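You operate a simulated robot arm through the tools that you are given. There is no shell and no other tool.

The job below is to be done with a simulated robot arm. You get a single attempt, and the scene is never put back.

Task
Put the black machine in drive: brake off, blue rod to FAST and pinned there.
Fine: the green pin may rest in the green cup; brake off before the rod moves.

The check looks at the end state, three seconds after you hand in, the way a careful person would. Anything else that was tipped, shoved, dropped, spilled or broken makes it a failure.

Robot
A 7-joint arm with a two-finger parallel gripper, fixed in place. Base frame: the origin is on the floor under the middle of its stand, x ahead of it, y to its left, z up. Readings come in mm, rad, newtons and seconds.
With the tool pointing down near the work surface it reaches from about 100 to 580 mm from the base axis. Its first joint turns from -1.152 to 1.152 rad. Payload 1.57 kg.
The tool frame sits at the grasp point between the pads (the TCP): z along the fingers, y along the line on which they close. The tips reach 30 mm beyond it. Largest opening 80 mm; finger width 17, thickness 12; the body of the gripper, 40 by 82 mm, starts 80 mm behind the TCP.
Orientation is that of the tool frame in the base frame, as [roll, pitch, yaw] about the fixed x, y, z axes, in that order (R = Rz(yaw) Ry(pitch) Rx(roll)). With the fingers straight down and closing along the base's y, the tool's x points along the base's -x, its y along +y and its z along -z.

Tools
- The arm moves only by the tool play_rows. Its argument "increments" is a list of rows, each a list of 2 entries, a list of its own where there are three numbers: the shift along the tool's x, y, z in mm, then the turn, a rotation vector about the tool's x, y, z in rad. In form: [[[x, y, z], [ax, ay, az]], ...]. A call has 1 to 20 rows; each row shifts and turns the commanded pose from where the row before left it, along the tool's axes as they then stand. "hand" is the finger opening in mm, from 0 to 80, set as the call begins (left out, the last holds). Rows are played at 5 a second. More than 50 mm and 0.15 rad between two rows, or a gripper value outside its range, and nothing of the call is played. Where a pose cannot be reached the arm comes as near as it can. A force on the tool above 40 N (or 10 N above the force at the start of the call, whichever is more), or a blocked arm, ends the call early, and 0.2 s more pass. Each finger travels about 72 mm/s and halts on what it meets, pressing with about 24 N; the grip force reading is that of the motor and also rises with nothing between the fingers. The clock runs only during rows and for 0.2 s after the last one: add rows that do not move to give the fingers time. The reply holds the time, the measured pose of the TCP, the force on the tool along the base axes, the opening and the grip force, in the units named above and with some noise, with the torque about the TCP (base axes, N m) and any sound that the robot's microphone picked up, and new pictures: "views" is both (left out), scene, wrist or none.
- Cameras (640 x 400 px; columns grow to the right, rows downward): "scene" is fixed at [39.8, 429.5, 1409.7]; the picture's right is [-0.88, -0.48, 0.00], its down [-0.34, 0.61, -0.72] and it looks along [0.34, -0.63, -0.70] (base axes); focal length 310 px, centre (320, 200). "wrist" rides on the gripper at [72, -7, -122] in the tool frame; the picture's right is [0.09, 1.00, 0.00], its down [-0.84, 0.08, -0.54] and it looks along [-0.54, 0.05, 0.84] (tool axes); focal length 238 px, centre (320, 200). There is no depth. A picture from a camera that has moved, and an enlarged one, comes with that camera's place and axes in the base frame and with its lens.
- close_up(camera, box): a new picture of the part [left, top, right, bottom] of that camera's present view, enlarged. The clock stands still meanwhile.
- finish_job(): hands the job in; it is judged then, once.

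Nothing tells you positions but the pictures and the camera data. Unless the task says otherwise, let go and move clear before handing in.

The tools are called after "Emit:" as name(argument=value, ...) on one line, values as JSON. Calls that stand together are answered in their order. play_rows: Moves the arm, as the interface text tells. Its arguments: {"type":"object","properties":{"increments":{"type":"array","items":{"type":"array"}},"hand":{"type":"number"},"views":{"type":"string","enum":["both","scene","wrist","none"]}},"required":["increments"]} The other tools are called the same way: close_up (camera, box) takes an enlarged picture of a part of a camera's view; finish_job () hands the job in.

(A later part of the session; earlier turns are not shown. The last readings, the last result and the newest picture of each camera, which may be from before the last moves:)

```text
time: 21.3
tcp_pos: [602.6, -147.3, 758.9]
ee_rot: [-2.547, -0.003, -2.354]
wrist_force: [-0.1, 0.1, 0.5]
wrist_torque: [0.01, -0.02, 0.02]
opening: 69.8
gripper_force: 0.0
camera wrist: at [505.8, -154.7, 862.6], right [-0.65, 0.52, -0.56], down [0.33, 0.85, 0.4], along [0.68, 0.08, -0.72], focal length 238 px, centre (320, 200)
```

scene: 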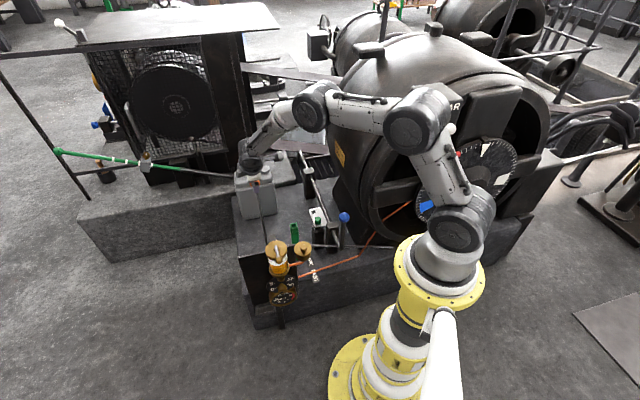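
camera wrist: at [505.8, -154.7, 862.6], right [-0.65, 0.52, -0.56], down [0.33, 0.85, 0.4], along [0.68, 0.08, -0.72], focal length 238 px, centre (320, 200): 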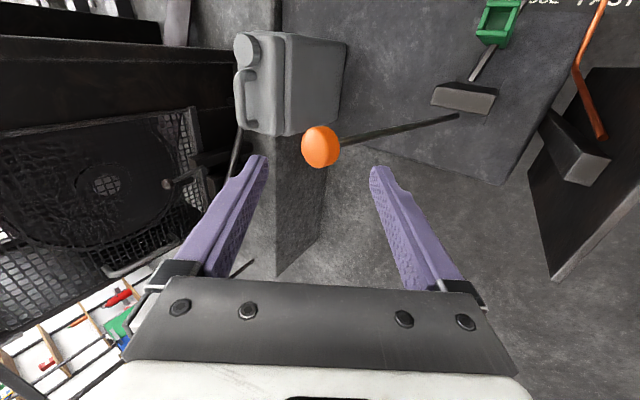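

The lever stays put at the OFF stop with the knob still at e2≈568. From several views the pin head top is at about [445,-301,493], the empty plate hole at [493,-347,466] (66 mm further along e2), and the cup rim at [497,-199,521]. I'll retreat upward, level the tool and get a clear look at the lever.

Emit:
play_rows(increments=[[[0, 3, -15], [0, 0, 0]], [[0, 3, -15], [-0.12, 0, 0]], [[0, 3, -10], [-0.12, 0, 0]], [[10, 3, -10], [-0.12, 0, 0]], [[20, 3, -5], [-0.12, 0, 0]], [[30, 3, 0], [-0.12, 0, 0]], [[30, 3, 0], [0, 0, 0]], [[30, 3, 0], [0, 0, 0]], [[0, 0, 0], [0, 0, 0]]])

Emit:
close_up(camera="scene", box=[220, 150, 380, 270])

```text
time: 23.3
tcp_pos: [480.1, -201.3, 800.3]
ee_rot: [3.135, -0.004, -2.355]
wrist_force: [-0.6, 0.3, 0.2]
wrist_torque: [-0.01, 0.01, 0.0]
opening: 70.1
gripper_force: 0.1
camera wrist: at [435.0, -257.0, 921.5], right [-0.77, 0.64, 0.0], down [0.54, 0.65, 0.54], along [0.34, 0.42, -0.84], focal length 238 px, centre (320, 200)
```

scene: 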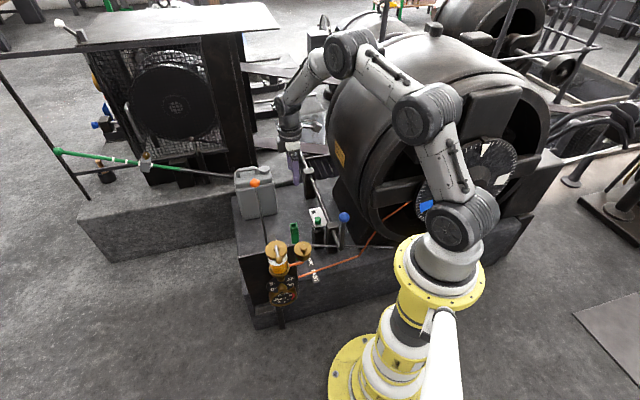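
wrist: 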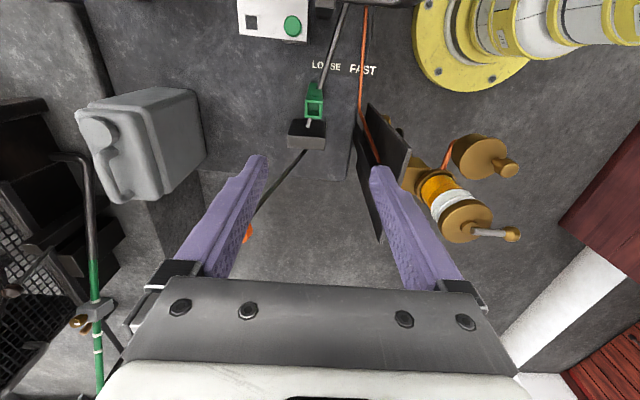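

```text
3.33 times, centred on (300, 210) of scene
camera zoom: at [39.8, 429.4, 1409.7], right [-0.88, -0.48, 0.0], down [-0.34, 0.61, -0.72], along [0.34, -0.63, -0.7], focal length 1035 px, centre (387, 167)
```

zoom: 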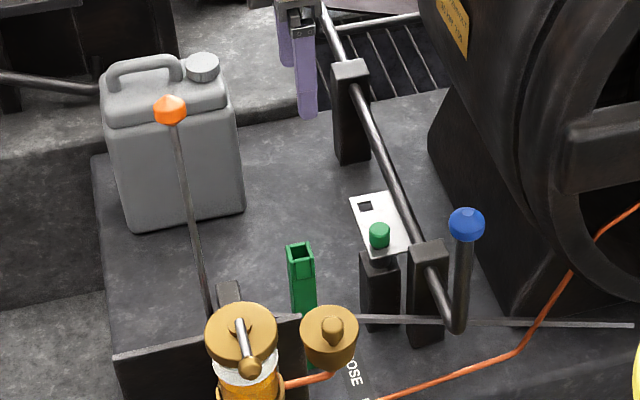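

The lever clearly leans back now and holds, well clear of the jerrycan, so the brake side looks done. Next I turn the gripper 90° so its camera faces along the rod, away from the drum side, and look at the pin and plate.

Emit:
play_rows(increments=[[[0, 0, 0], [0, 0, 0.131]], [[0, 0, 0], [0, 0, 0.131]], [[0, 0, 0], [0, 0, 0.131]], [[0, 0, 0], [0, 0, 0.131]], [[0, 0, 0], [0, 0, 0.131]], [[0, 0, 0], [0, 0, 0.131]], [[0, 0, 0], [0, 0, 0.131]], [[0, 0, 0], [0, 0, 0.131]], [[0, 0, 0], [0, 0, 0.131]], [[0, 0, 0], [0, 0, 0.131]], [[0, 0, 0], [0, 0, 0.131]], [[0, 0, 0], [0, 0, 0.13]], [[0, -20, 0], [0, 0, 0]], [[0, -20, 0], [0, 0, 0]], [[0, 0, 0], [0, 0, 0]]])

```text
time: 26.5
tcp_pos: [452.8, -227.9, 800.7]
ee_rot: [-3.139, -0.004, 2.356]
wrist_force: [0.1, -0.1, 0.0]
wrist_torque: [-0.01, -0.02, 0.01]
opening: 70.1
gripper_force: 0.1
camera wrist: at [396.9, -182.4, 920.6], right [0.64, 0.77, 0.0], down [0.65, -0.54, 0.54], along [0.41, -0.34, -0.84], focal length 238 px, centre (320, 200)
```

scene: 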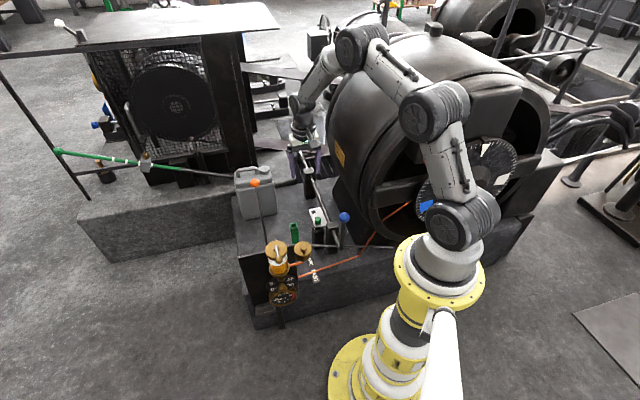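
wrist: 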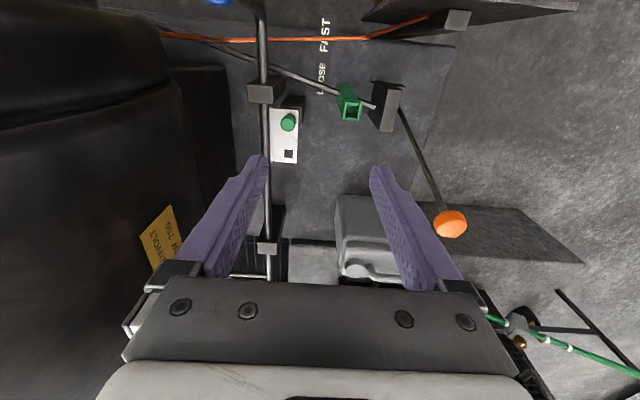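

This view is aligned with the bed and shows the rod, plate, pin and cup well, with the drum's bulge well left of the rod. I'll enlarge it to fix the pin position precisely.

Emit:
close_up(camera="wrist", box=[230, 60, 390, 180])

Emit:
close_up(camera="wrist", box=[240, 70, 320, 170])

```text
3.33 times, centred on (310, 120) of wrist
camera zoom: at [396.9, -182.4, 920.6], right [0.64, 0.77, 0.0], down [0.65, -0.54, 0.54], along [0.41, -0.34, -0.84], focal length 794 px, centre (353, 467)
```

zoom: 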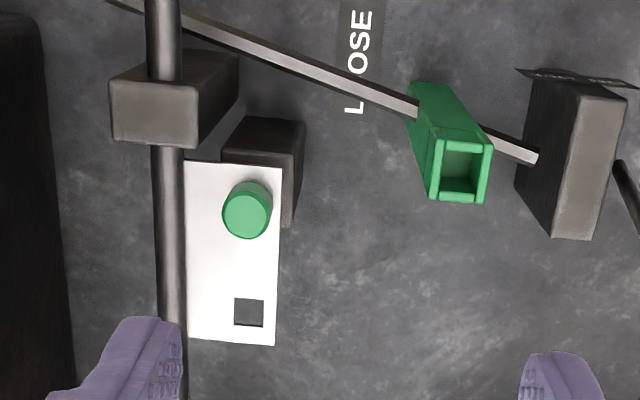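

```text
4.00 times, centred on (280, 120) of wrist
camera zoom: at [396.9, -182.4, 920.6], right [0.64, 0.77, 0.0], down [0.65, -0.54, 0.54], along [0.41, -0.34, -0.84], focal length 953 px, centre (480, 520)
```

zoom: 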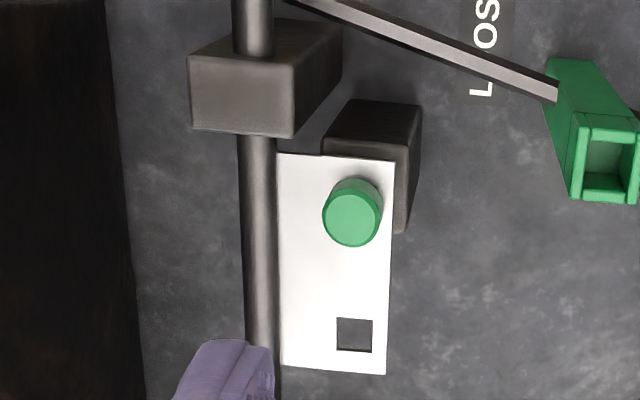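

The pin head is at about [446,-300.5,493] and the free hole at about [494,-347,466]. I'll go to above the pin at about z 640 and remove the small residual tilt.

Emit:
play_rows(increments=[[[-8, -10, 20], [-0.0026, -0.004, 0]], [[-8, -10, 28], [0, 0, 0]], [[-8, -10, 28], [0, 0, 0]], [[-8, -10, 28], [0, 0, 0]], [[-8, -9, 28], [0, 0, 0]], [[-7, -7, 28], [0, 0, 0]], [[0, 0, 0], [0, 0, 0]]], hand=50)

Emit:
close_up(camera="wrist", box=[240, 60, 400, 220])

```text
time: 28.1
tcp_pos: [446.1, -300.9, 640.5]
ee_rot: [3.14, 0.0, 2.356]
wrist_force: [0.4, -1.2, -0.7]
wrist_torque: [0.04, 0.0, -0.03]
opening: 49.6
gripper_force: 0.1
camera wrist: at [389.9, -255.5, 761.2], right [0.64, 0.77, 0.0], down [0.65, -0.54, 0.54], along [0.42, -0.35, -0.84], focal length 238 px, centre (320, 200)
```

scene: 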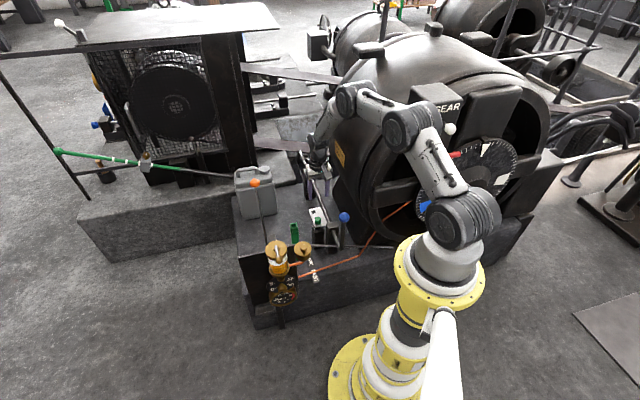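
wrist: 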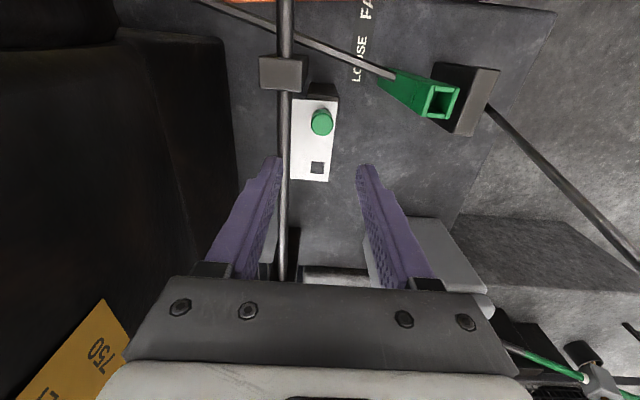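

```text
2.50 times, centred on (320, 140) of wrist
camera zoom: at [389.9, -255.5, 761.2], right [0.64, 0.77, 0.0], down [0.65, -0.54, 0.54], along [0.42, -0.35, -0.84], focal length 596 px, centre (320, 350)
```

zoom: 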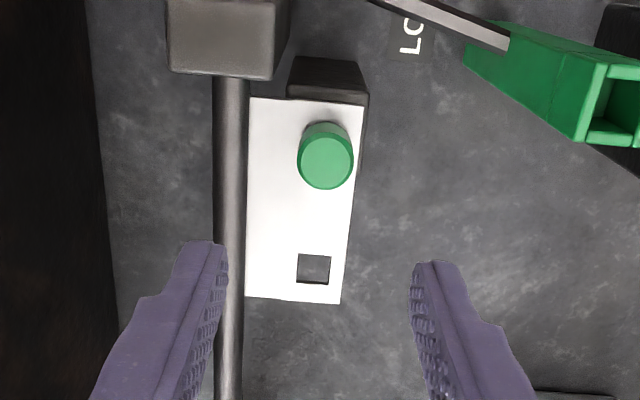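

Pin centre refines to [447.2,-300.4] with its top at z≈490, and I'm almost exactly over it. I narrow to 38 mm to clear the rod and descend gently until the tips sit beside the head, just above the plate.

Emit:
play_rows(increments=[[[-0.5, 1, 25], [0, 0, 0]], [[0, 0, 25], [0, 0, 0]], [[0, 0, 25], [0, 0, 0]], [[0, 0, 20], [0, 0, 0]], [[0, 0, 12], [0, 0, 0]], [[0, 0, 0], [0, 0, 0]]], hand=38)

Emit:
close_up(camera="wrist", box=[250, 100, 390, 220])

```text
time: 29.5
tcp_pos: [448.6, -299.3, 532.8]
ee_rot: [3.14, 0.0, 2.357]
wrist_force: [0.3, 0.2, 0.0]
wrist_torque: [0.03, -0.02, -0.01]
opening: 38.1
gripper_force: 0.1
camera wrist: at [392.5, -253.5, 654.2], right [0.64, 0.77, 0.0], down [0.65, -0.54, 0.54], along [0.42, -0.35, -0.84], focal length 238 px, centre (320, 200)
```

scene: 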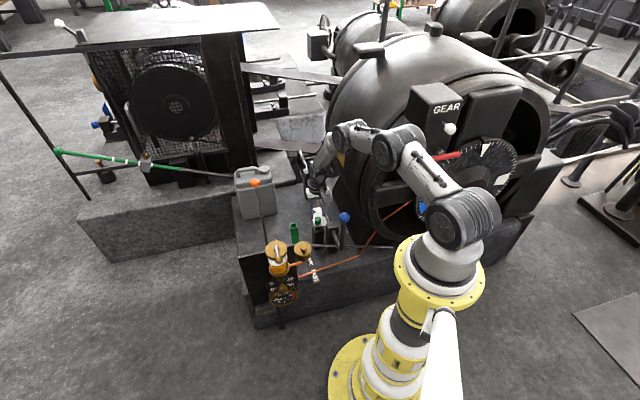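
wrist: 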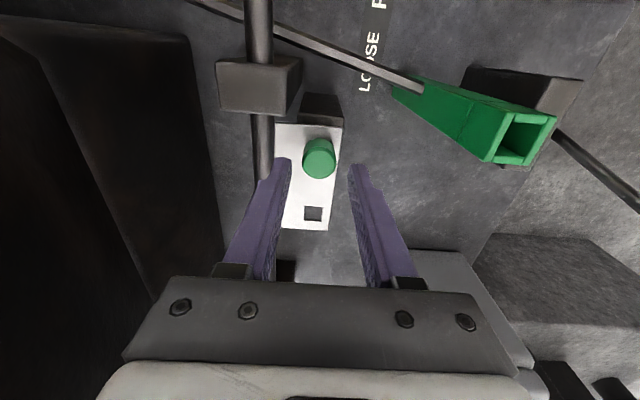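

```text
3.33 times, centred on (320, 160) of wrist
camera zoom: at [392.5, -253.5, 654.2], right [0.64, 0.77, 0.0], down [0.65, -0.54, 0.54], along [0.42, -0.35, -0.84], focal length 794 px, centre (320, 333)
```

zoom: 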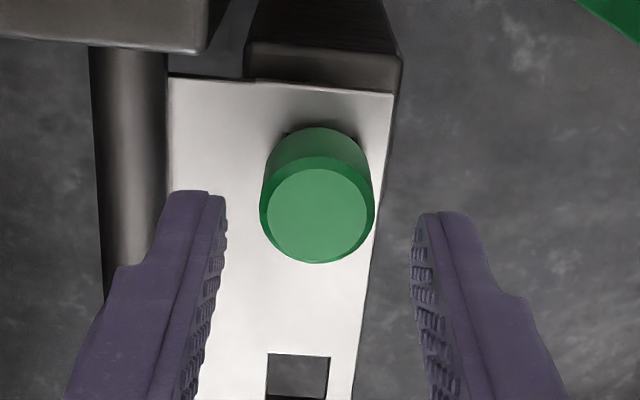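

The head is centred between the fingers. I lower the last 29 mm in small steps and then close on it.

Emit:
play_rows(increments=[[[-1, -0.5, 10], [0, 0, 0]], [[0, 0, 10], [0, 0, 0]], [[0, 0, 5], [0, 0, 0]], [[0, 0, 4], [0, 0, 0]], [[0, 0, 0], [0, 0, 0]]], views="wrist")

Emit:
close_up(camera="wrist", box=[250, 100, 390, 240])

```text
time: 30.7
tcp_pos: [450.2, -300.7, 502.6]
ee_rot: [3.139, -0.001, 2.355]
wrist_force: [0.4, 0.1, 0.1]
wrist_torque: [-0.01, 0.01, 0.0]
opening: 38.0
gripper_force: 0.0
camera wrist: at [393.3, -255.6, 624.7], right [0.64, 0.77, 0.0], down [0.65, -0.54, 0.54], along [0.42, -0.35, -0.84], focal length 238 px, centre (320, 200)
```

wrist: 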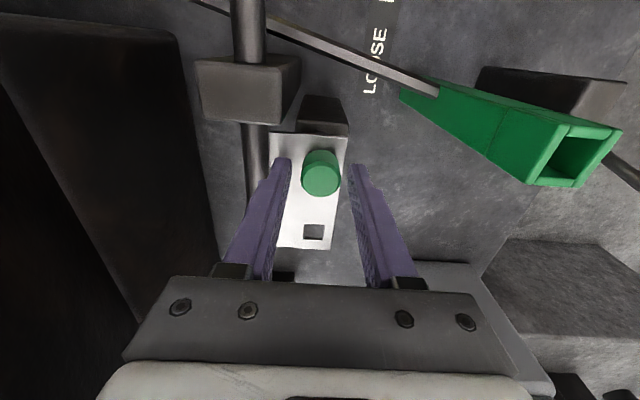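

```text
2.86 times, centred on (320, 170) of wrist
camera zoom: at [393.3, -255.6, 624.7], right [0.64, 0.77, 0.0], down [0.65, -0.54, 0.54], along [0.42, -0.35, -0.84], focal length 681 px, centre (320, 286)
```

zoom: 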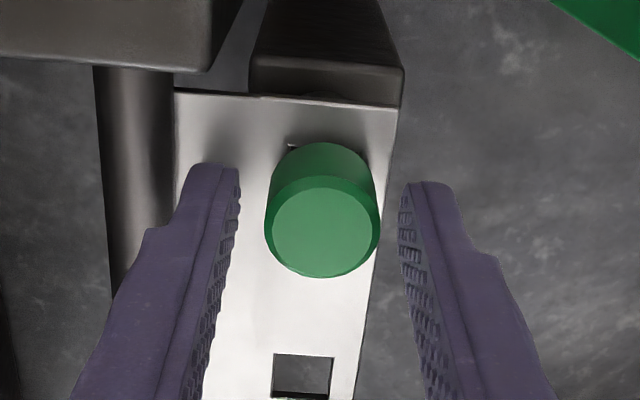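

Aligned within about 1 mm. Closing on the pin head.

Emit:
play_rows(increments=[[[0, 0, 0], [0, 0, 0]], [[0, 0, 0], [0, 0, 0]], [[0, 0, 0], [0, 0, 0]], [[0, 0, 0], [0, 0, 0]]], hand=10, views="wrist")

```text
time: 31.7
tcp_pos: [449.3, -301.9, 503.6]
ee_rot: [3.14, -0.002, 2.356]
wrist_force: [-0.4, 0.6, -0.5]
wrist_torque: [-0.01, -0.01, 0.02]
opening: 24.5
gripper_force: 23.9
camera wrist: at [393.2, -255.5, 624.7], right [0.64, 0.77, 0.0], down [0.65, -0.54, 0.54], along [0.42, -0.35, -0.84], focal length 238 px, centre (320, 200)
```

wrist: 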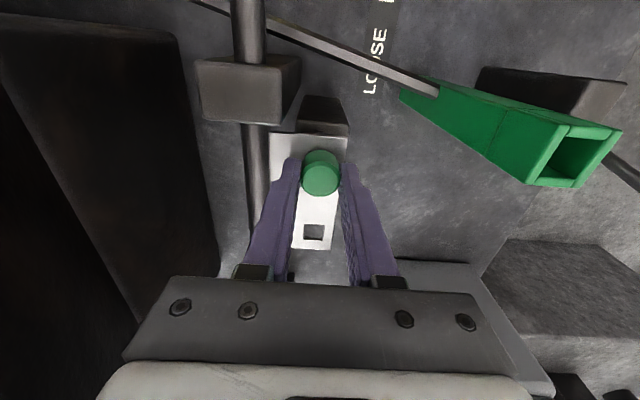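

Gripped at 24.5 mm with 24 N. I lift straight up slowly and watch the load.

Emit:
play_rows(increments=[[[0, 0, -5], [0, 0, 0]], [[0, 0, -5], [0, 0, 0]], [[0, 0, -10], [0, 0, 0]], [[0, 0, -10], [0, 0, 0]], [[0, 0, -10], [0, 0, 0]], [[0, 0, -10], [0, 0, 0]], [[0, 0, 0], [0, 0, 0]]])

Emit:
close_up(camera="scene", box=[280, 180, 370, 270])

```text
time: 33.3
tcp_pos: [448.7, -302.0, 555.9]
ee_rot: [3.14, 0.001, 2.355]
wrist_force: [-0.1, 0.1, -0.7]
wrist_torque: [-0.01, 0.02, -0.01]
opening: 24.6
gripper_force: 23.8
camera wrist: at [392.3, -256.2, 675.4], right [0.64, 0.77, 0.0], down [0.65, -0.54, 0.54], along [0.42, -0.35, -0.84], focal length 238 px, centre (320, 200)
```

scene: 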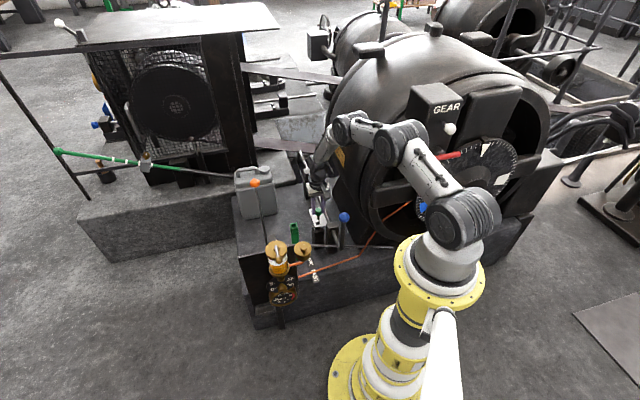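
wrist: 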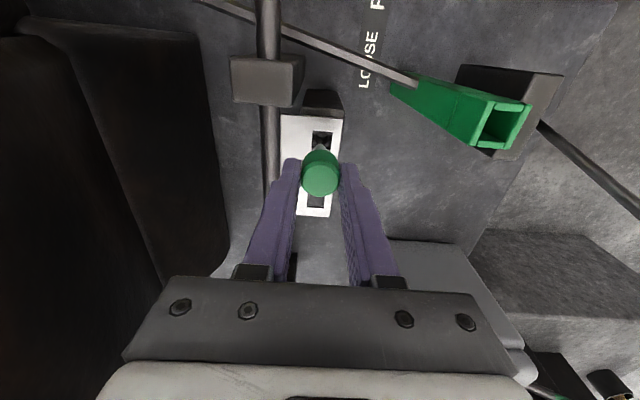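

```text
4.44 times, centred on (325, 225) of scene
camera zoom: at [39.8, 429.4, 1409.7], right [-0.88, -0.48, 0.0], down [-0.34, 0.61, -0.72], along [0.34, -0.63, -0.7], focal length 1379 px, centre (298, 89)
```

zoom: 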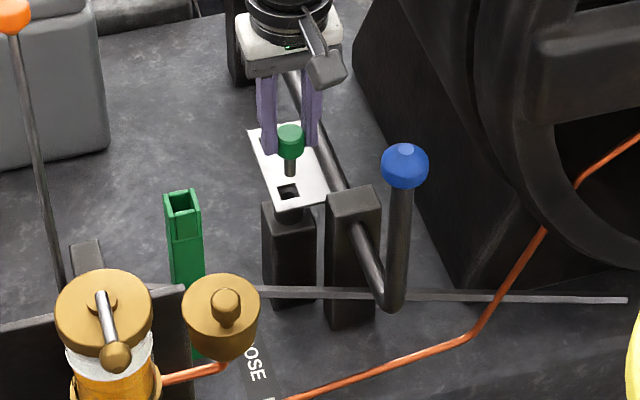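

The pin came out cleanly, and its shank is short. I'll look at the shank and the now-open hole.

Emit:
close_up(camera="scene", box=[300, 190, 345, 235])

Emit:
close_up(camera="wrist", box=[270, 90, 370, 220])

Emit:
close_up(camera="wrist", box=[380, 60, 560, 180])

```text
8.89 times, centred on (322, 212) of scene
camera zoom: at [39.8, 429.4, 1409.7], right [-0.88, -0.48, 0.0], down [-0.34, 0.61, -0.72], along [0.34, -0.63, -0.7], focal length 2759 px, centre (298, 89)
```

zoom: 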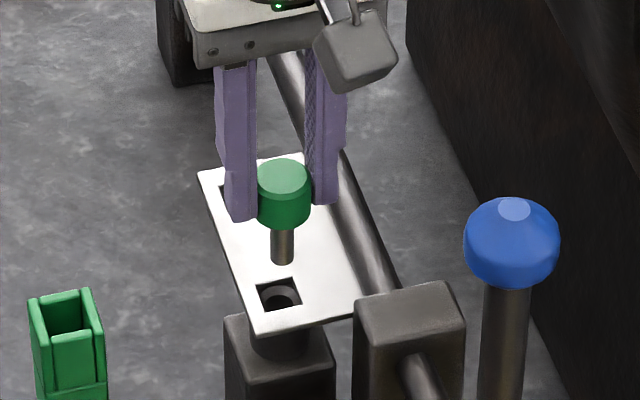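

```text
3.08 times, centred on (320, 155) of wrist
camera zoom: at [392.3, -256.2, 675.4], right [0.64, 0.77, 0.0], down [0.65, -0.54, 0.54], along [0.42, -0.35, -0.84], focal length 733 px, centre (320, 338)
```

zoom: 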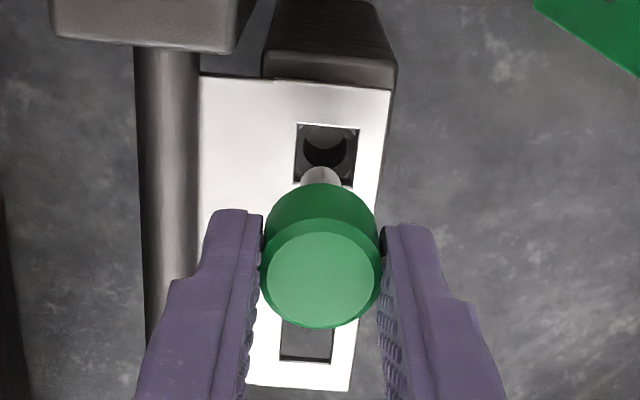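

```text
3.33 times, centred on (470, 120) of wrist
camera zoom: at [392.3, -256.2, 675.4], right [0.64, 0.77, 0.0], down [0.65, -0.54, 0.54], along [0.42, -0.35, -0.84], focal length 794 px, centre (-180, 467)
```

zoom: 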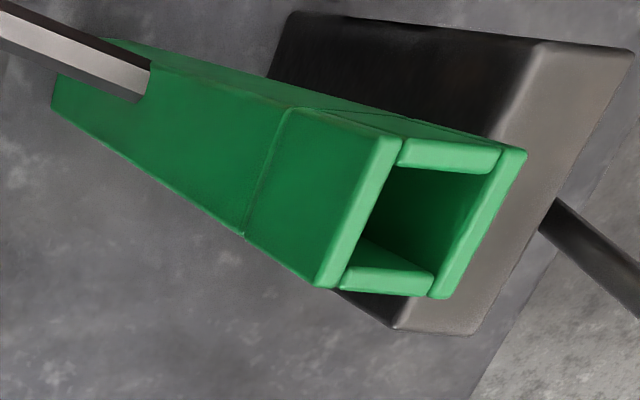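

The shank is round and the post has a round socket under the square plate hole, so only position matters. The cup rim centre comes out at about [496,-197,526]. I'll raise the pin and move over the cup for a check.

Emit:
play_rows(increments=[[[0, 0, -25], [0, 0, 0]], [[0, 0, -25], [0, 0, 0]], [[0, 0, -20], [0, 0, 0]], [[10, 25, 0], [0, 0, 0]], [[10, 27, 0], [0, 0, 0]], [[10, 27, 0], [0, 0, 0]], [[10, 27, 0], [0, 0, 0]], [[0, 0, 0], [0, 0, 0]]])

Emit:
close_up(camera="wrist", box=[260, 80, 380, 220])

Emit:
close_up(camera="scene", box=[270, 190, 330, 250])

```text
time: 35.1
tcp_pos: [496.2, -198.2, 623.3]
ee_rot: [3.139, 0.001, 2.357]
wrist_force: [-0.7, 0.1, -0.8]
wrist_torque: [-0.02, 0.0, 0.02]
opening: 24.8
gripper_force: 24.1
camera wrist: at [439.5, -153.1, 744.1], right [0.64, 0.77, 0.0], down [0.65, -0.54, 0.54], along [0.42, -0.35, -0.84], focal length 238 px, centre (320, 200)
```

scene: 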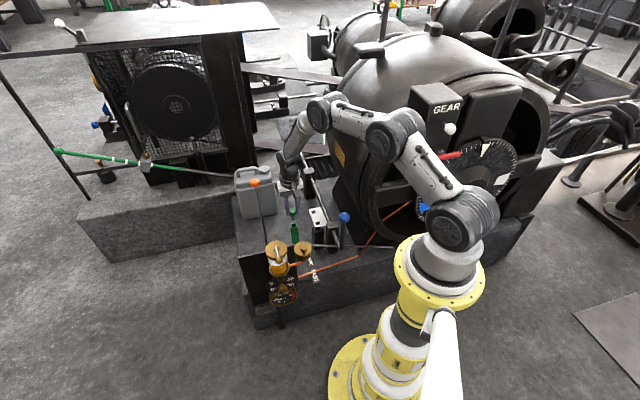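
wrist: 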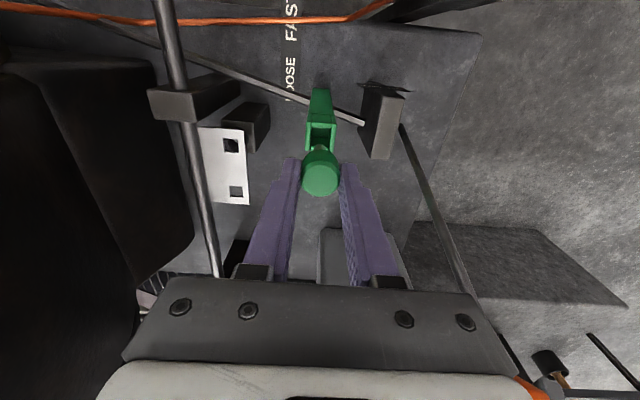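

```text
2.86 times, centred on (320, 150) of wrist
camera zoom: at [439.5, -153.1, 744.1], right [0.64, 0.77, 0.0], down [0.65, -0.54, 0.54], along [0.42, -0.35, -0.84], focal length 681 px, centre (320, 343)
```

zoom: 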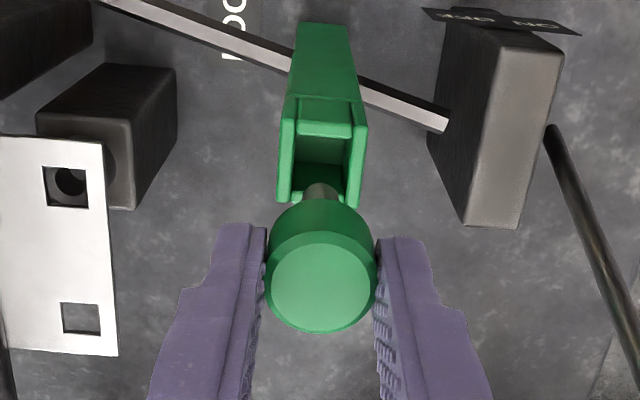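

```text
6.67 times, centred on (300, 220) of scene
camera zoom: at [39.8, 429.5, 1409.7], right [-0.88, -0.48, 0.0], down [-0.34, 0.61, -0.72], along [0.34, -0.63, -0.7], focal length 2069 px, centre (453, 67)
```

zoom: 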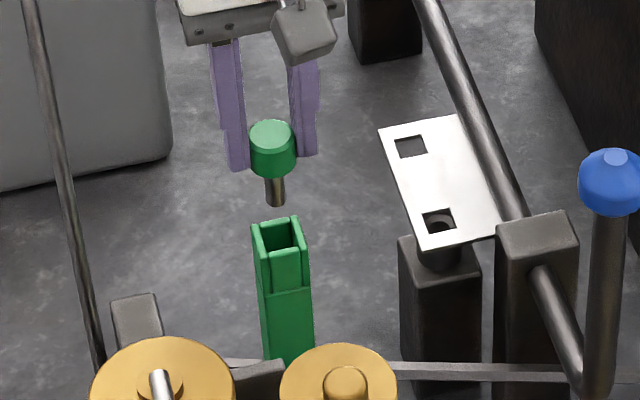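

The pin axis and cup centre agree within about 1 mm in both cameras. I'll lower it most of the way, check, then set it down.

Emit:
play_rows(increments=[[[1, 0.3, 10], [0, 0, 0]], [[0, 0, 10], [0, 0, 0]], [[0, 0, 10], [0, 0, 0]], [[0, 0, 10], [0, 0, 0]], [[0, 0, 10], [0, 0, 0]], [[0, 0, 0], [0, 0, 0]]])

Emit:
close_up(camera="scene", box=[270, 200, 330, 260])

Emit:
close_up(camera="wrist", box=[260, 80, 380, 220])

```text
time: 36.5
tcp_pos: [494.5, -198.9, 574.9]
ee_rot: [3.14, 0.001, 2.356]
wrist_force: [1.1, -0.3, -0.6]
wrist_torque: [0.03, -0.02, 0.03]
opening: 24.6
gripper_force: 23.7
camera wrist: at [438.3, -152.9, 695.0], right [0.64, 0.77, 0.0], down [0.65, -0.54, 0.54], along [0.42, -0.35, -0.84], focal length 238 px, centre (320, 200)
```

scene: 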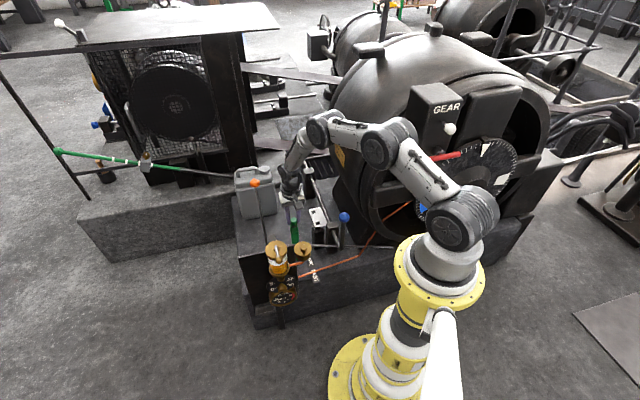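
wrist: 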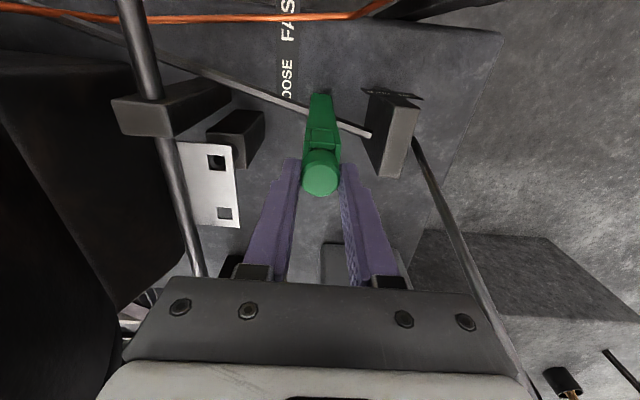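

```text
6.67 times, centred on (300, 230) of scene
camera zoom: at [39.8, 429.5, 1409.7], right [-0.88, -0.48, 0.0], down [-0.34, 0.61, -0.72], along [0.34, -0.63, -0.7], focal length 2069 px, centre (453, 0)
```

zoom: 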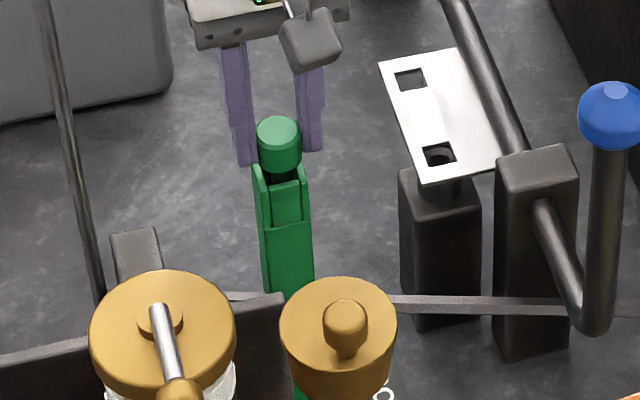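

```text
2.86 times, centred on (320, 150) of wrist
camera zoom: at [438.3, -152.9, 695.0], right [0.64, 0.77, 0.0], down [0.65, -0.54, 0.54], along [0.42, -0.35, -0.84], focal length 681 px, centre (320, 343)
```

zoom: 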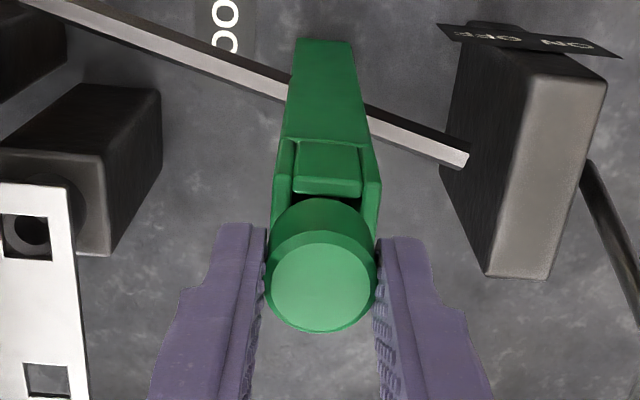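

The shank is inside the cup walls. I'll lower in 2–3 mm steps and feel for contact.

Emit:
play_rows(increments=[[[0, 0, 4], [0, 0, 0]], [[0, 0, 3], [0, 0, 0]], [[0, 0, 3], [0, 0, 0]], [[0, 0, 0], [0, 0, 0]]], views="wrist")

Emit:
close_up(camera="scene", box=[275, 205, 325, 255])

```text
time: 37.5
tcp_pos: [494.4, -198.7, 564.3]
ee_rot: [3.14, 0.001, 2.358]
wrist_force: [-0.4, -0.4, 1.9]
wrist_torque: [-0.05, 0.05, -0.03]
opening: 24.4
gripper_force: 24.0
camera wrist: at [439.1, -152.6, 685.6], right [0.64, 0.77, 0.0], down [0.65, -0.54, 0.54], along [0.42, -0.35, -0.84], focal length 238 px, centre (320, 200)
```

wrist: 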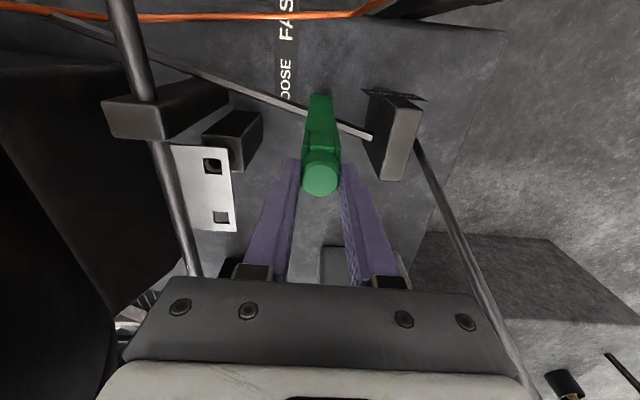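

```text
8.00 times, centred on (300, 230) of scene
camera zoom: at [39.8, 429.5, 1409.7], right [-0.88, -0.48, 0.0], down [-0.34, 0.61, -0.72], along [0.34, -0.63, -0.7], focal length 2483 px, centre (480, -40)
```

zoom: 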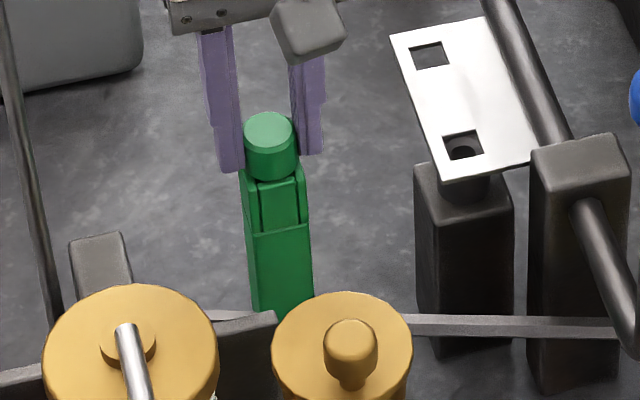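

Slight upward force: the head is just touching the rim. One more small step to confirm it is seated.

Emit:
play_rows(increments=[[[0, 0, 1], [0, 0, 0]], [[0, 0, 1], [0, 0, 0]], [[0, 0, 0], [0, 0, 0]]], views="none")

```text
time: 38.3
tcp_pos: [496.1, -197.2, 561.2]
ee_rot: [3.141, 0.001, 2.358]
wrist_force: [-1.4, -3.8, 9.9]
wrist_torque: [-0.06, 0.14, 0.03]
opening: 24.6
gripper_force: 23.7
```

Seated, with about 10 N on the rim. I ease up 1 mm, open, and lift away while watching that the pin stays in the cup.

Emit:
play_rows(increments=[[[0, 0, -1], [0, 0, 0]], [[0, 0, 0], [0, 0, 0]]], views="none")

Emit:
play_rows(increments=[[[0, 0, 0], [0, 0, 0]], [[0, 0, 0], [0, 0, 0]], [[0, 0, -5], [0, 0, 0]], [[0, 0, -15], [0, 0, 0]], [[0, 0, -25], [0, 0, 0]], [[0, 0, -25], [0, 0, 0]], [[0, 0, -25], [0, 0, 0]], [[0, 0, 0], [0, 0, 0]]], hand=42)

Emit:
close_up(camera="scene", box=[270, 190, 370, 270])

Emit:
close_up(camera="wrist", box=[100, 0, 400, 220])

```text
time: 38.9
tcp_pos: [495.2, -197.7, 562.8]
ee_rot: [3.139, 0.0, 2.356]
wrist_force: [1.0, 0.4, 3.3]
wrist_torque: [-0.04, -0.04, -0.01]
opening: 24.6
gripper_force: 23.7
```

```text
time: 40.7
tcp_pos: [496.0, -197.9, 657.3]
ee_rot: [3.139, -0.003, 2.356]
wrist_force: [-0.1, 1.3, -0.8]
wrist_torque: [0.0, 0.0, -0.06]
opening: 42.1
gripper_force: 0.0
camera wrist: at [439.8, -151.7, 779.3], right [0.64, 0.77, 0.0], down [0.65, -0.54, 0.54], along [0.42, -0.35, -0.84], focal length 238 px, centre (320, 200)
```

scene: 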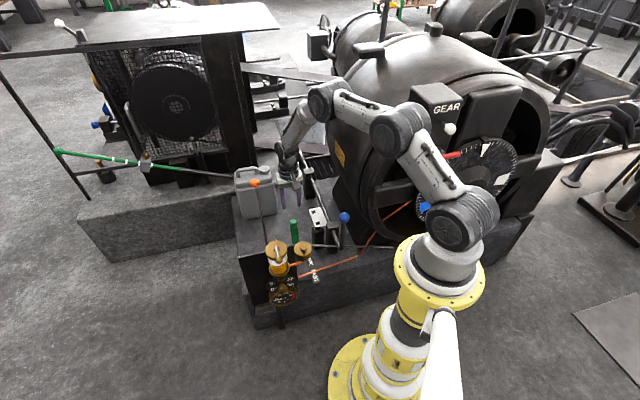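
wrist: 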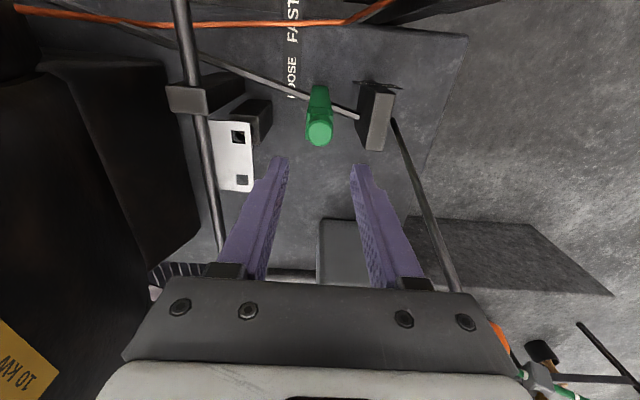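

```text
5.00 times, centred on (320, 230) of scene
camera zoom: at [39.8, 429.5, 1409.7], right [-0.88, -0.48, 0.0], down [-0.34, 0.61, -0.72], along [0.34, -0.63, -0.7], focal length 1552 px, centre (320, 50)
```

zoom: 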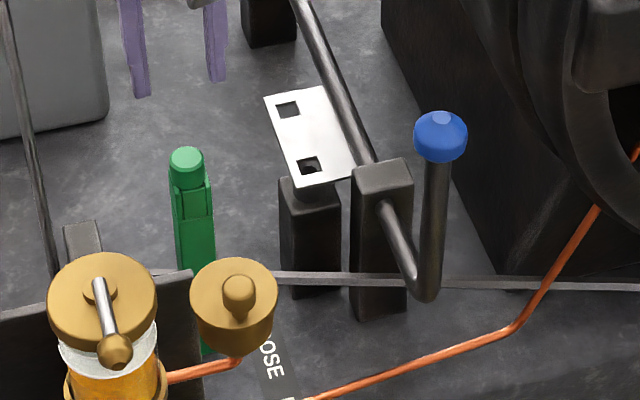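

```text
1.82 times, centred on (250, 110) of wrist
camera zoom: at [439.8, -151.7, 779.3], right [0.64, 0.77, 0.0], down [0.65, -0.54, 0.54], along [0.42, -0.35, -0.84], focal length 433 px, centre (447, 364)
```

zoom: 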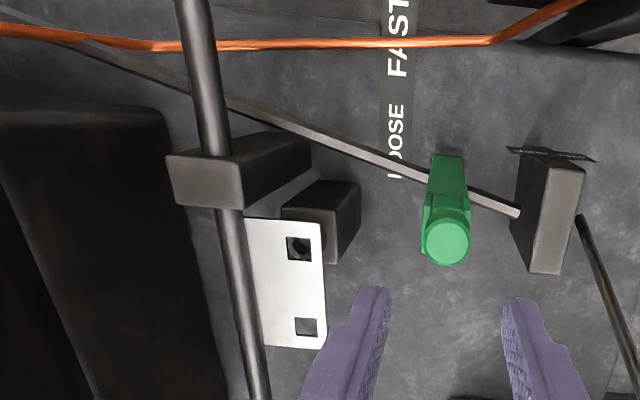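

The pin now rests in the cup and the rod is free to move, with the brake already off. Next I rise, turn the gripper so it closes along the rod axis, and move above the blue knob.

Emit:
play_rows(increments=[[[0, 0, -25], [0, 0, 0]], [[0, 0, -25], [0, 0, -0.131]], [[0, 0, -25], [0, 0, -0.131]], [[0, 0, -25], [0, 0, -0.131]], [[0, 0, 0], [0, 0, -0.131]], [[0, 0, 0], [0, 0, -0.131]], [[0, 0, 0], [0, 0, -0.131]], [[0, 0, 0], [0, 0, -0.131]], [[0, 0, 0], [0, 0, -0.131]], [[0, 0, 0], [0, 0, -0.131]], [[0, 0, 0], [0, 0, -0.131]], [[0, 0, 0], [0, 0, -0.131]], [[0, 0, 0], [0, 0, -0.13]], [[30, 24, 0], [0, 0, 0]], [[30, 24, 0], [0, 0, 0]], [[30, 24, 0], [0, 0, 0]], [[30, 24, 0], [0, 0, 0]], [[30, 24, 0], [0, 0, 0]], [[0, 0, 0], [0, 0, 0]]], hand=60)

```text
time: 44.7
tcp_pos: [301.9, -218.5, 757.5]
ee_rot: [-3.141, 0.0, -2.354]
wrist_force: [-0.3, -0.5, -0.2]
wrist_torque: [-0.03, -0.02, 0.02]
opening: 59.8
gripper_force: 0.0
camera wrist: at [255.7, -274.9, 877.9], right [-0.77, 0.64, 0.0], down [0.54, 0.65, 0.54], along [0.35, 0.42, -0.84], focal length 238 px, centre (320, 200)
```

scene: 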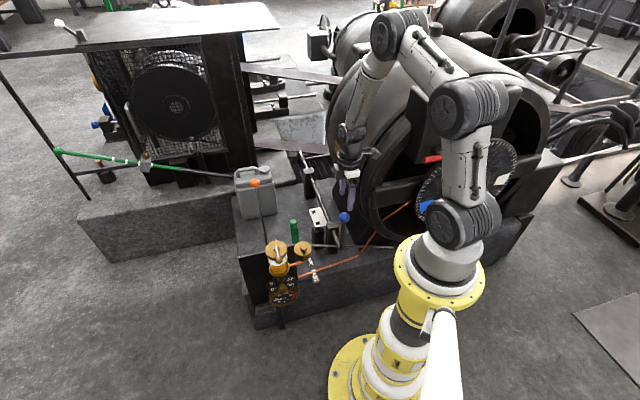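
wrist: 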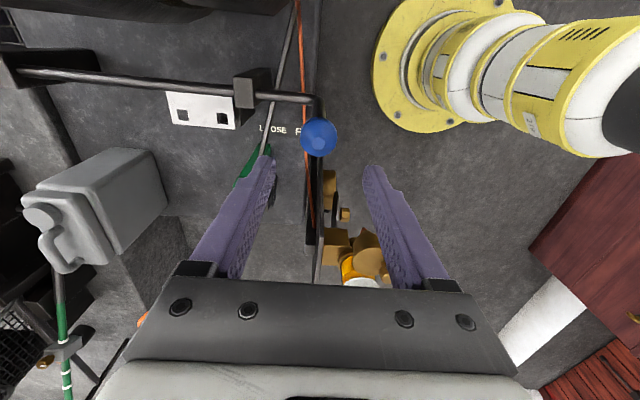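

The knob is right below, at [303.5,-219.3,650]. I descend over it and close gently.

Emit:
play_rows(increments=[[[-0.5, -1.5, 25], [0, 0, 0]], [[0, 0, 25], [0, 0, 0]], [[0, 0, 25], [0, 0, 0]], [[0, 0, 15], [0, 0, 0]], [[0, 0, 12], [0, 0, 0]], [[0, 0, 0], [0, 0, 0]]], views="wrist")

```text
time: 46.0
tcp_pos: [310.2, -218.9, 660.3]
ee_rot: [-3.133, 0.004, -2.353]
wrist_force: [2.8, 7.3, 2.1]
wrist_torque: [-1.35, 0.54, -0.36]
opening: 59.9
gripper_force: 0.1
stopped in row 6: the force on the tool passed its limit at 58 N (the readings are from after the stop); the commanded pose is now the measured one
camera wrist: at [264.0, -274.0, 780.6], right [-0.77, 0.64, -0.01], down [0.53, 0.65, 0.54], along [0.35, 0.41, -0.84], focal length 238 px, centre (320, 200)
```

wrist: 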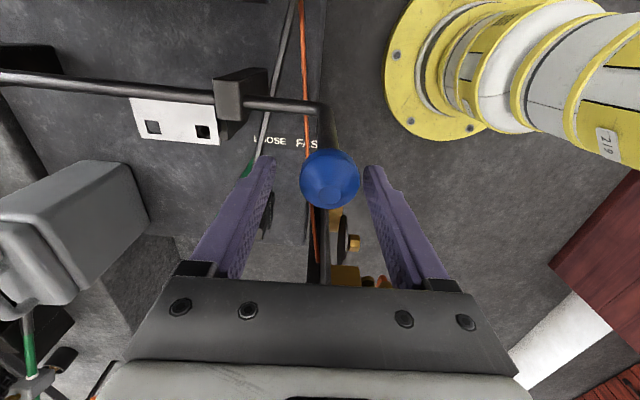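

Something on the gripper touched the machine on the drum side. The force direction suggests it was the camera bracket, which faces the drum in this orientation. I back off away from the drum and straight up before trying a different orientation.

Emit:
play_rows(increments=[[[-4, 0, -4], [0, 0, 0]], [[-4, 0, -10], [0, 0, 0]], [[-2, 0, -20], [0, 0, 0]], [[0, 0, -25], [0, 0, 0]], [[0, 0, -30], [0, 0, 0]], [[0, 0, -30], [0, 0, 0]], [[0, 0, 0], [0, 0, 0]]])

Emit:
close_up(camera="scene", box=[300, 100, 540, 260])

```text
time: 47.5
tcp_pos: [317.7, -210.7, 779.7]
ee_rot: [-3.133, 0.004, -2.353]
wrist_force: [-0.5, 0.3, 0.2]
wrist_torque: [0.0, 0.0, 0.01]
opening: 59.9
gripper_force: 0.0
camera wrist: at [269.9, -265.0, 901.1], right [-0.77, 0.64, -0.01], down [0.53, 0.65, 0.54], along [0.35, 0.41, -0.84], focal length 238 px, centre (320, 200)
```

scene: 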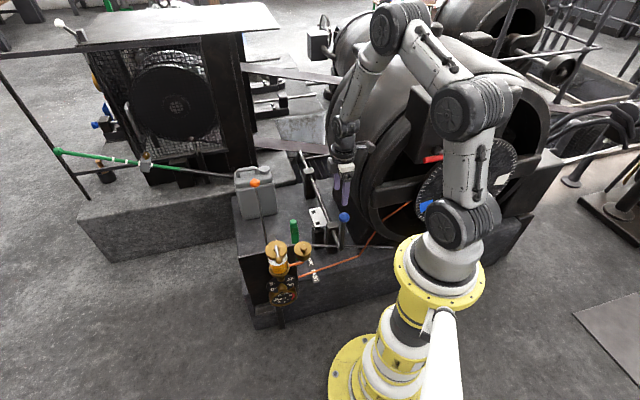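
wrist: 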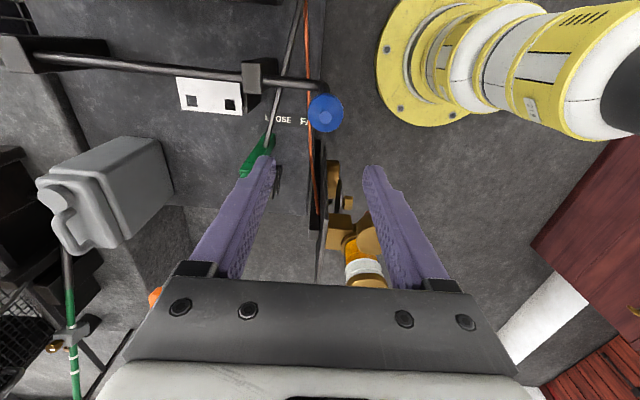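

```text
2.50 times, centred on (420, 180) of scene
camera zoom: at [39.8, 429.5, 1409.7], right [-0.88, -0.48, 0.0], down [-0.34, 0.61, -0.72], along [0.34, -0.63, -0.7], focal length 776 px, centre (70, 250)
```

zoom: 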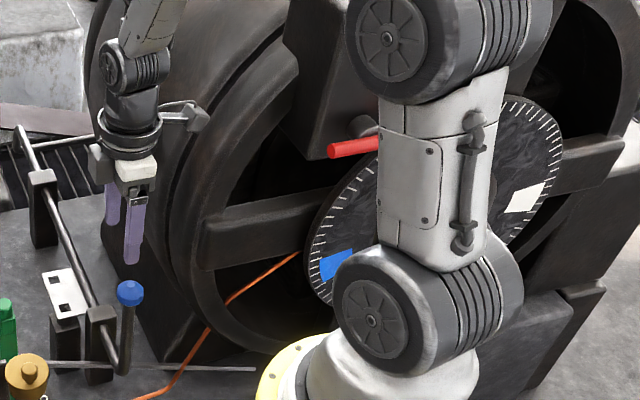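

The camera bracket on the −e1 side met the drum's rim ring; nothing appears shifted, and the knob is still at [302,-218,650]. I'll switch to the orientation with the camera toward the robot and the fingers closing across the rod, turning well away from the drum.

Emit:
play_rows(increments=[[[-20, 0, 0], [-0.0086, 0.004, 0.003]], [[-25, 0, 0], [0, 0, 0]], [[0, 0, 0], [0, 0, 0.131]], [[0, 0, 0], [0, 0, 0.131]], [[0, 0, 0], [0, 0, 0.131]], [[0, 0, 0], [0, 0, 0.131]], [[0, 0, 0], [0, 0, 0.131]], [[0, 0, 0], [0, 0, 0.131]], [[0, 0, 0], [0, 0, 0.131]], [[0, 0, 0], [0, 0, 0.131]], [[0, 0, 0], [0, 0, 0.131]], [[0, 0, 0], [0, 0, 0.131]], [[0, 0, 0], [0, 0, 0.131]], [[0, 0, 0], [0, 0, 0.13]], [[0, -20, 0], [0, 0, 0]], [[2, -20, 0], [0, 0, 0]], [[2, -20, 0], [0, 0, 0]], [[0, 0, 0], [0, 0, 0]]])

```text
time: 51.4
tcp_pos: [303.6, -219.5, 777.0]
ee_rot: [-3.141, 0.0, 2.356]
wrist_force: [0.0, 0.2, 0.1]
wrist_torque: [0.01, 0.0, 0.0]
opening: 59.8
gripper_force: 0.1
camera wrist: at [246.7, -172.2, 898.2], right [0.64, 0.77, 0.0], down [0.65, -0.54, 0.54], along [0.42, -0.35, -0.84], focal length 238 px, centre (320, 200)
```

scene: 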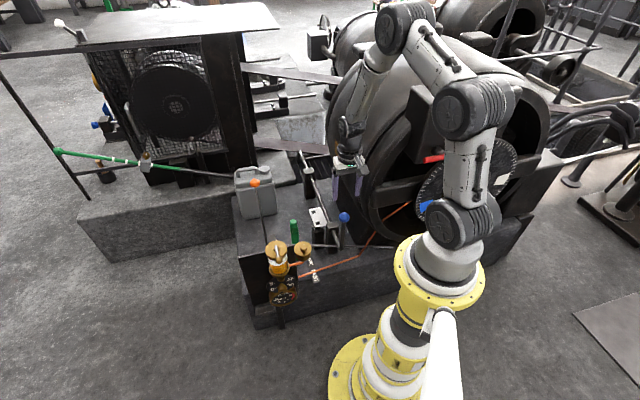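
wrist: 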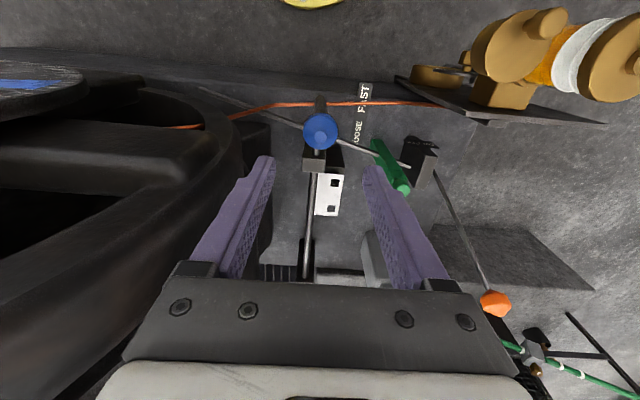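

The view shows the drum ring at left with clearance to the gripper body in this orientation, and the knob centred below. I descend in steps.

Emit:
play_rows(increments=[[[0, 0.5, 20], [0, 0, 0]], [[0, 0, 20], [0, 0, 0]], [[0, 0, 20], [0, 0, 0]], [[0, 0, 20], [0, 0, 0]], [[0, 0, 0], [0, 0, 0]]], views="wrist")

```text
time: 52.5
tcp_pos: [305.2, -219.4, 697.7]
ee_rot: [-3.14, 0.001, 2.355]
wrist_force: [-0.5, 0.2, 1.0]
wrist_torque: [-0.04, 0.01, 0.02]
opening: 59.8
gripper_force: 0.1
camera wrist: at [248.6, -172.7, 818.9], right [0.64, 0.77, 0.0], down [0.65, -0.54, 0.54], along [0.42, -0.35, -0.84], focal length 238 px, centre (320, 200)
```

wrist: 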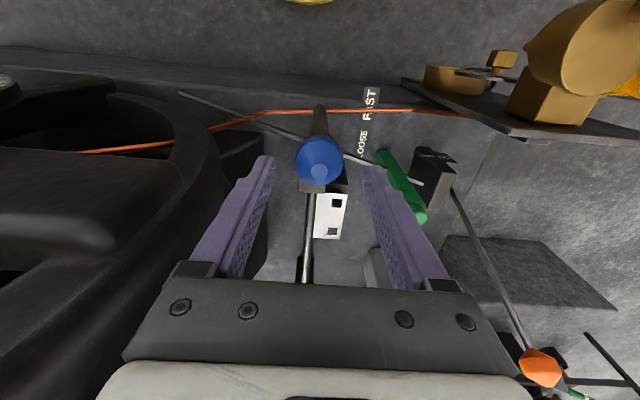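

Clear so far. I continue the last 40 mm and then close on the knob.

Emit:
play_rows(increments=[[[0, 0, 12], [0, 0, 0]], [[0, 0, 12], [0, 0, 0]], [[0, 0, 10], [0, 0, 0]], [[0, 0, 8], [0, 0, 0]], [[0, 0, 0], [0, 0, 0]]], views="wrist")

Emit:
close_up(camera="wrist", box=[240, 80, 400, 240])

```text
time: 53.8
tcp_pos: [303.0, -219.7, 656.5]
ee_rot: [-3.14, 0.001, 2.355]
wrist_force: [-0.6, 0.9, -0.5]
wrist_torque: [0.02, 0.02, -0.02]
opening: 60.2
gripper_force: 0.0
camera wrist: at [247.0, -173.0, 777.2], right [0.64, 0.77, 0.0], down [0.65, -0.54, 0.54], along [0.42, -0.35, -0.84], focal length 238 px, centre (320, 200)
```

wrist: 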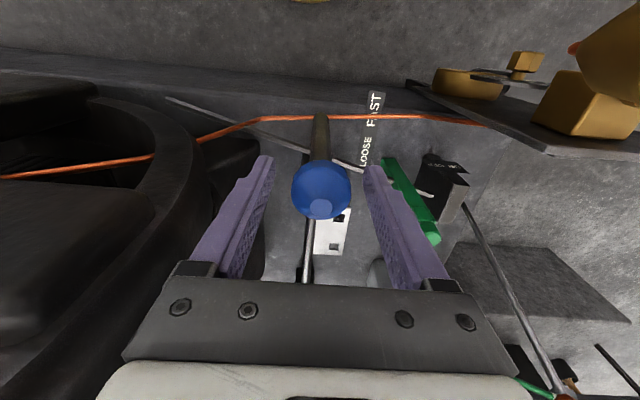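

```text
2.50 times, centred on (320, 160) of wrist
camera zoom: at [247.0, -173.0, 777.2], right [0.64, 0.77, 0.0], down [0.65, -0.54, 0.54], along [0.42, -0.35, -0.84], focal length 596 px, centre (320, 300)
```

zoom: 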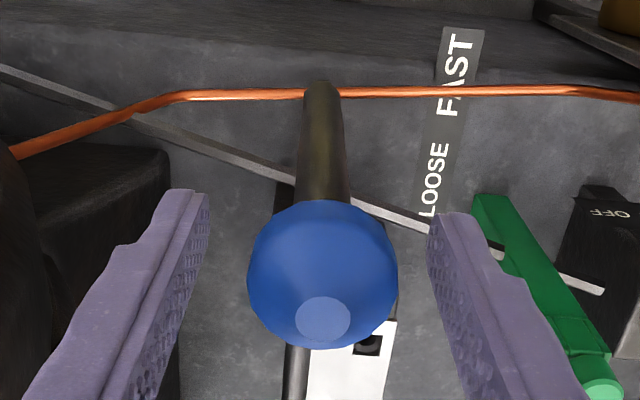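

The knob is centred between the fingers. Closing on it.

Emit:
play_rows(increments=[[[0, 0, 0], [0, 0, 0]], [[0, 0, 0], [0, 0, 0]], [[0, 0, 0], [0, 0, 0]], [[0, 0, 0], [0, 0, 0]]], hand=20, views="wrist")

```text
time: 54.8
tcp_pos: [304.5, -219.9, 656.5]
ee_rot: [-3.138, 0.001, 2.357]
wrist_force: [11.2, 11.7, -4.2]
wrist_torque: [0.0, -0.08, 0.03]
opening: 35.4
gripper_force: 42.4
camera wrist: at [247.4, -172.6, 777.2], right [0.64, 0.77, 0.0], down [0.65, -0.54, 0.54], along [0.42, -0.35, -0.84], focal length 238 px, centre (320, 200)
```

wrist: 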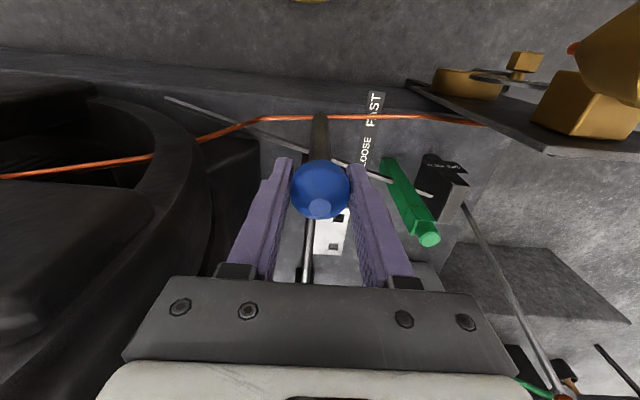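

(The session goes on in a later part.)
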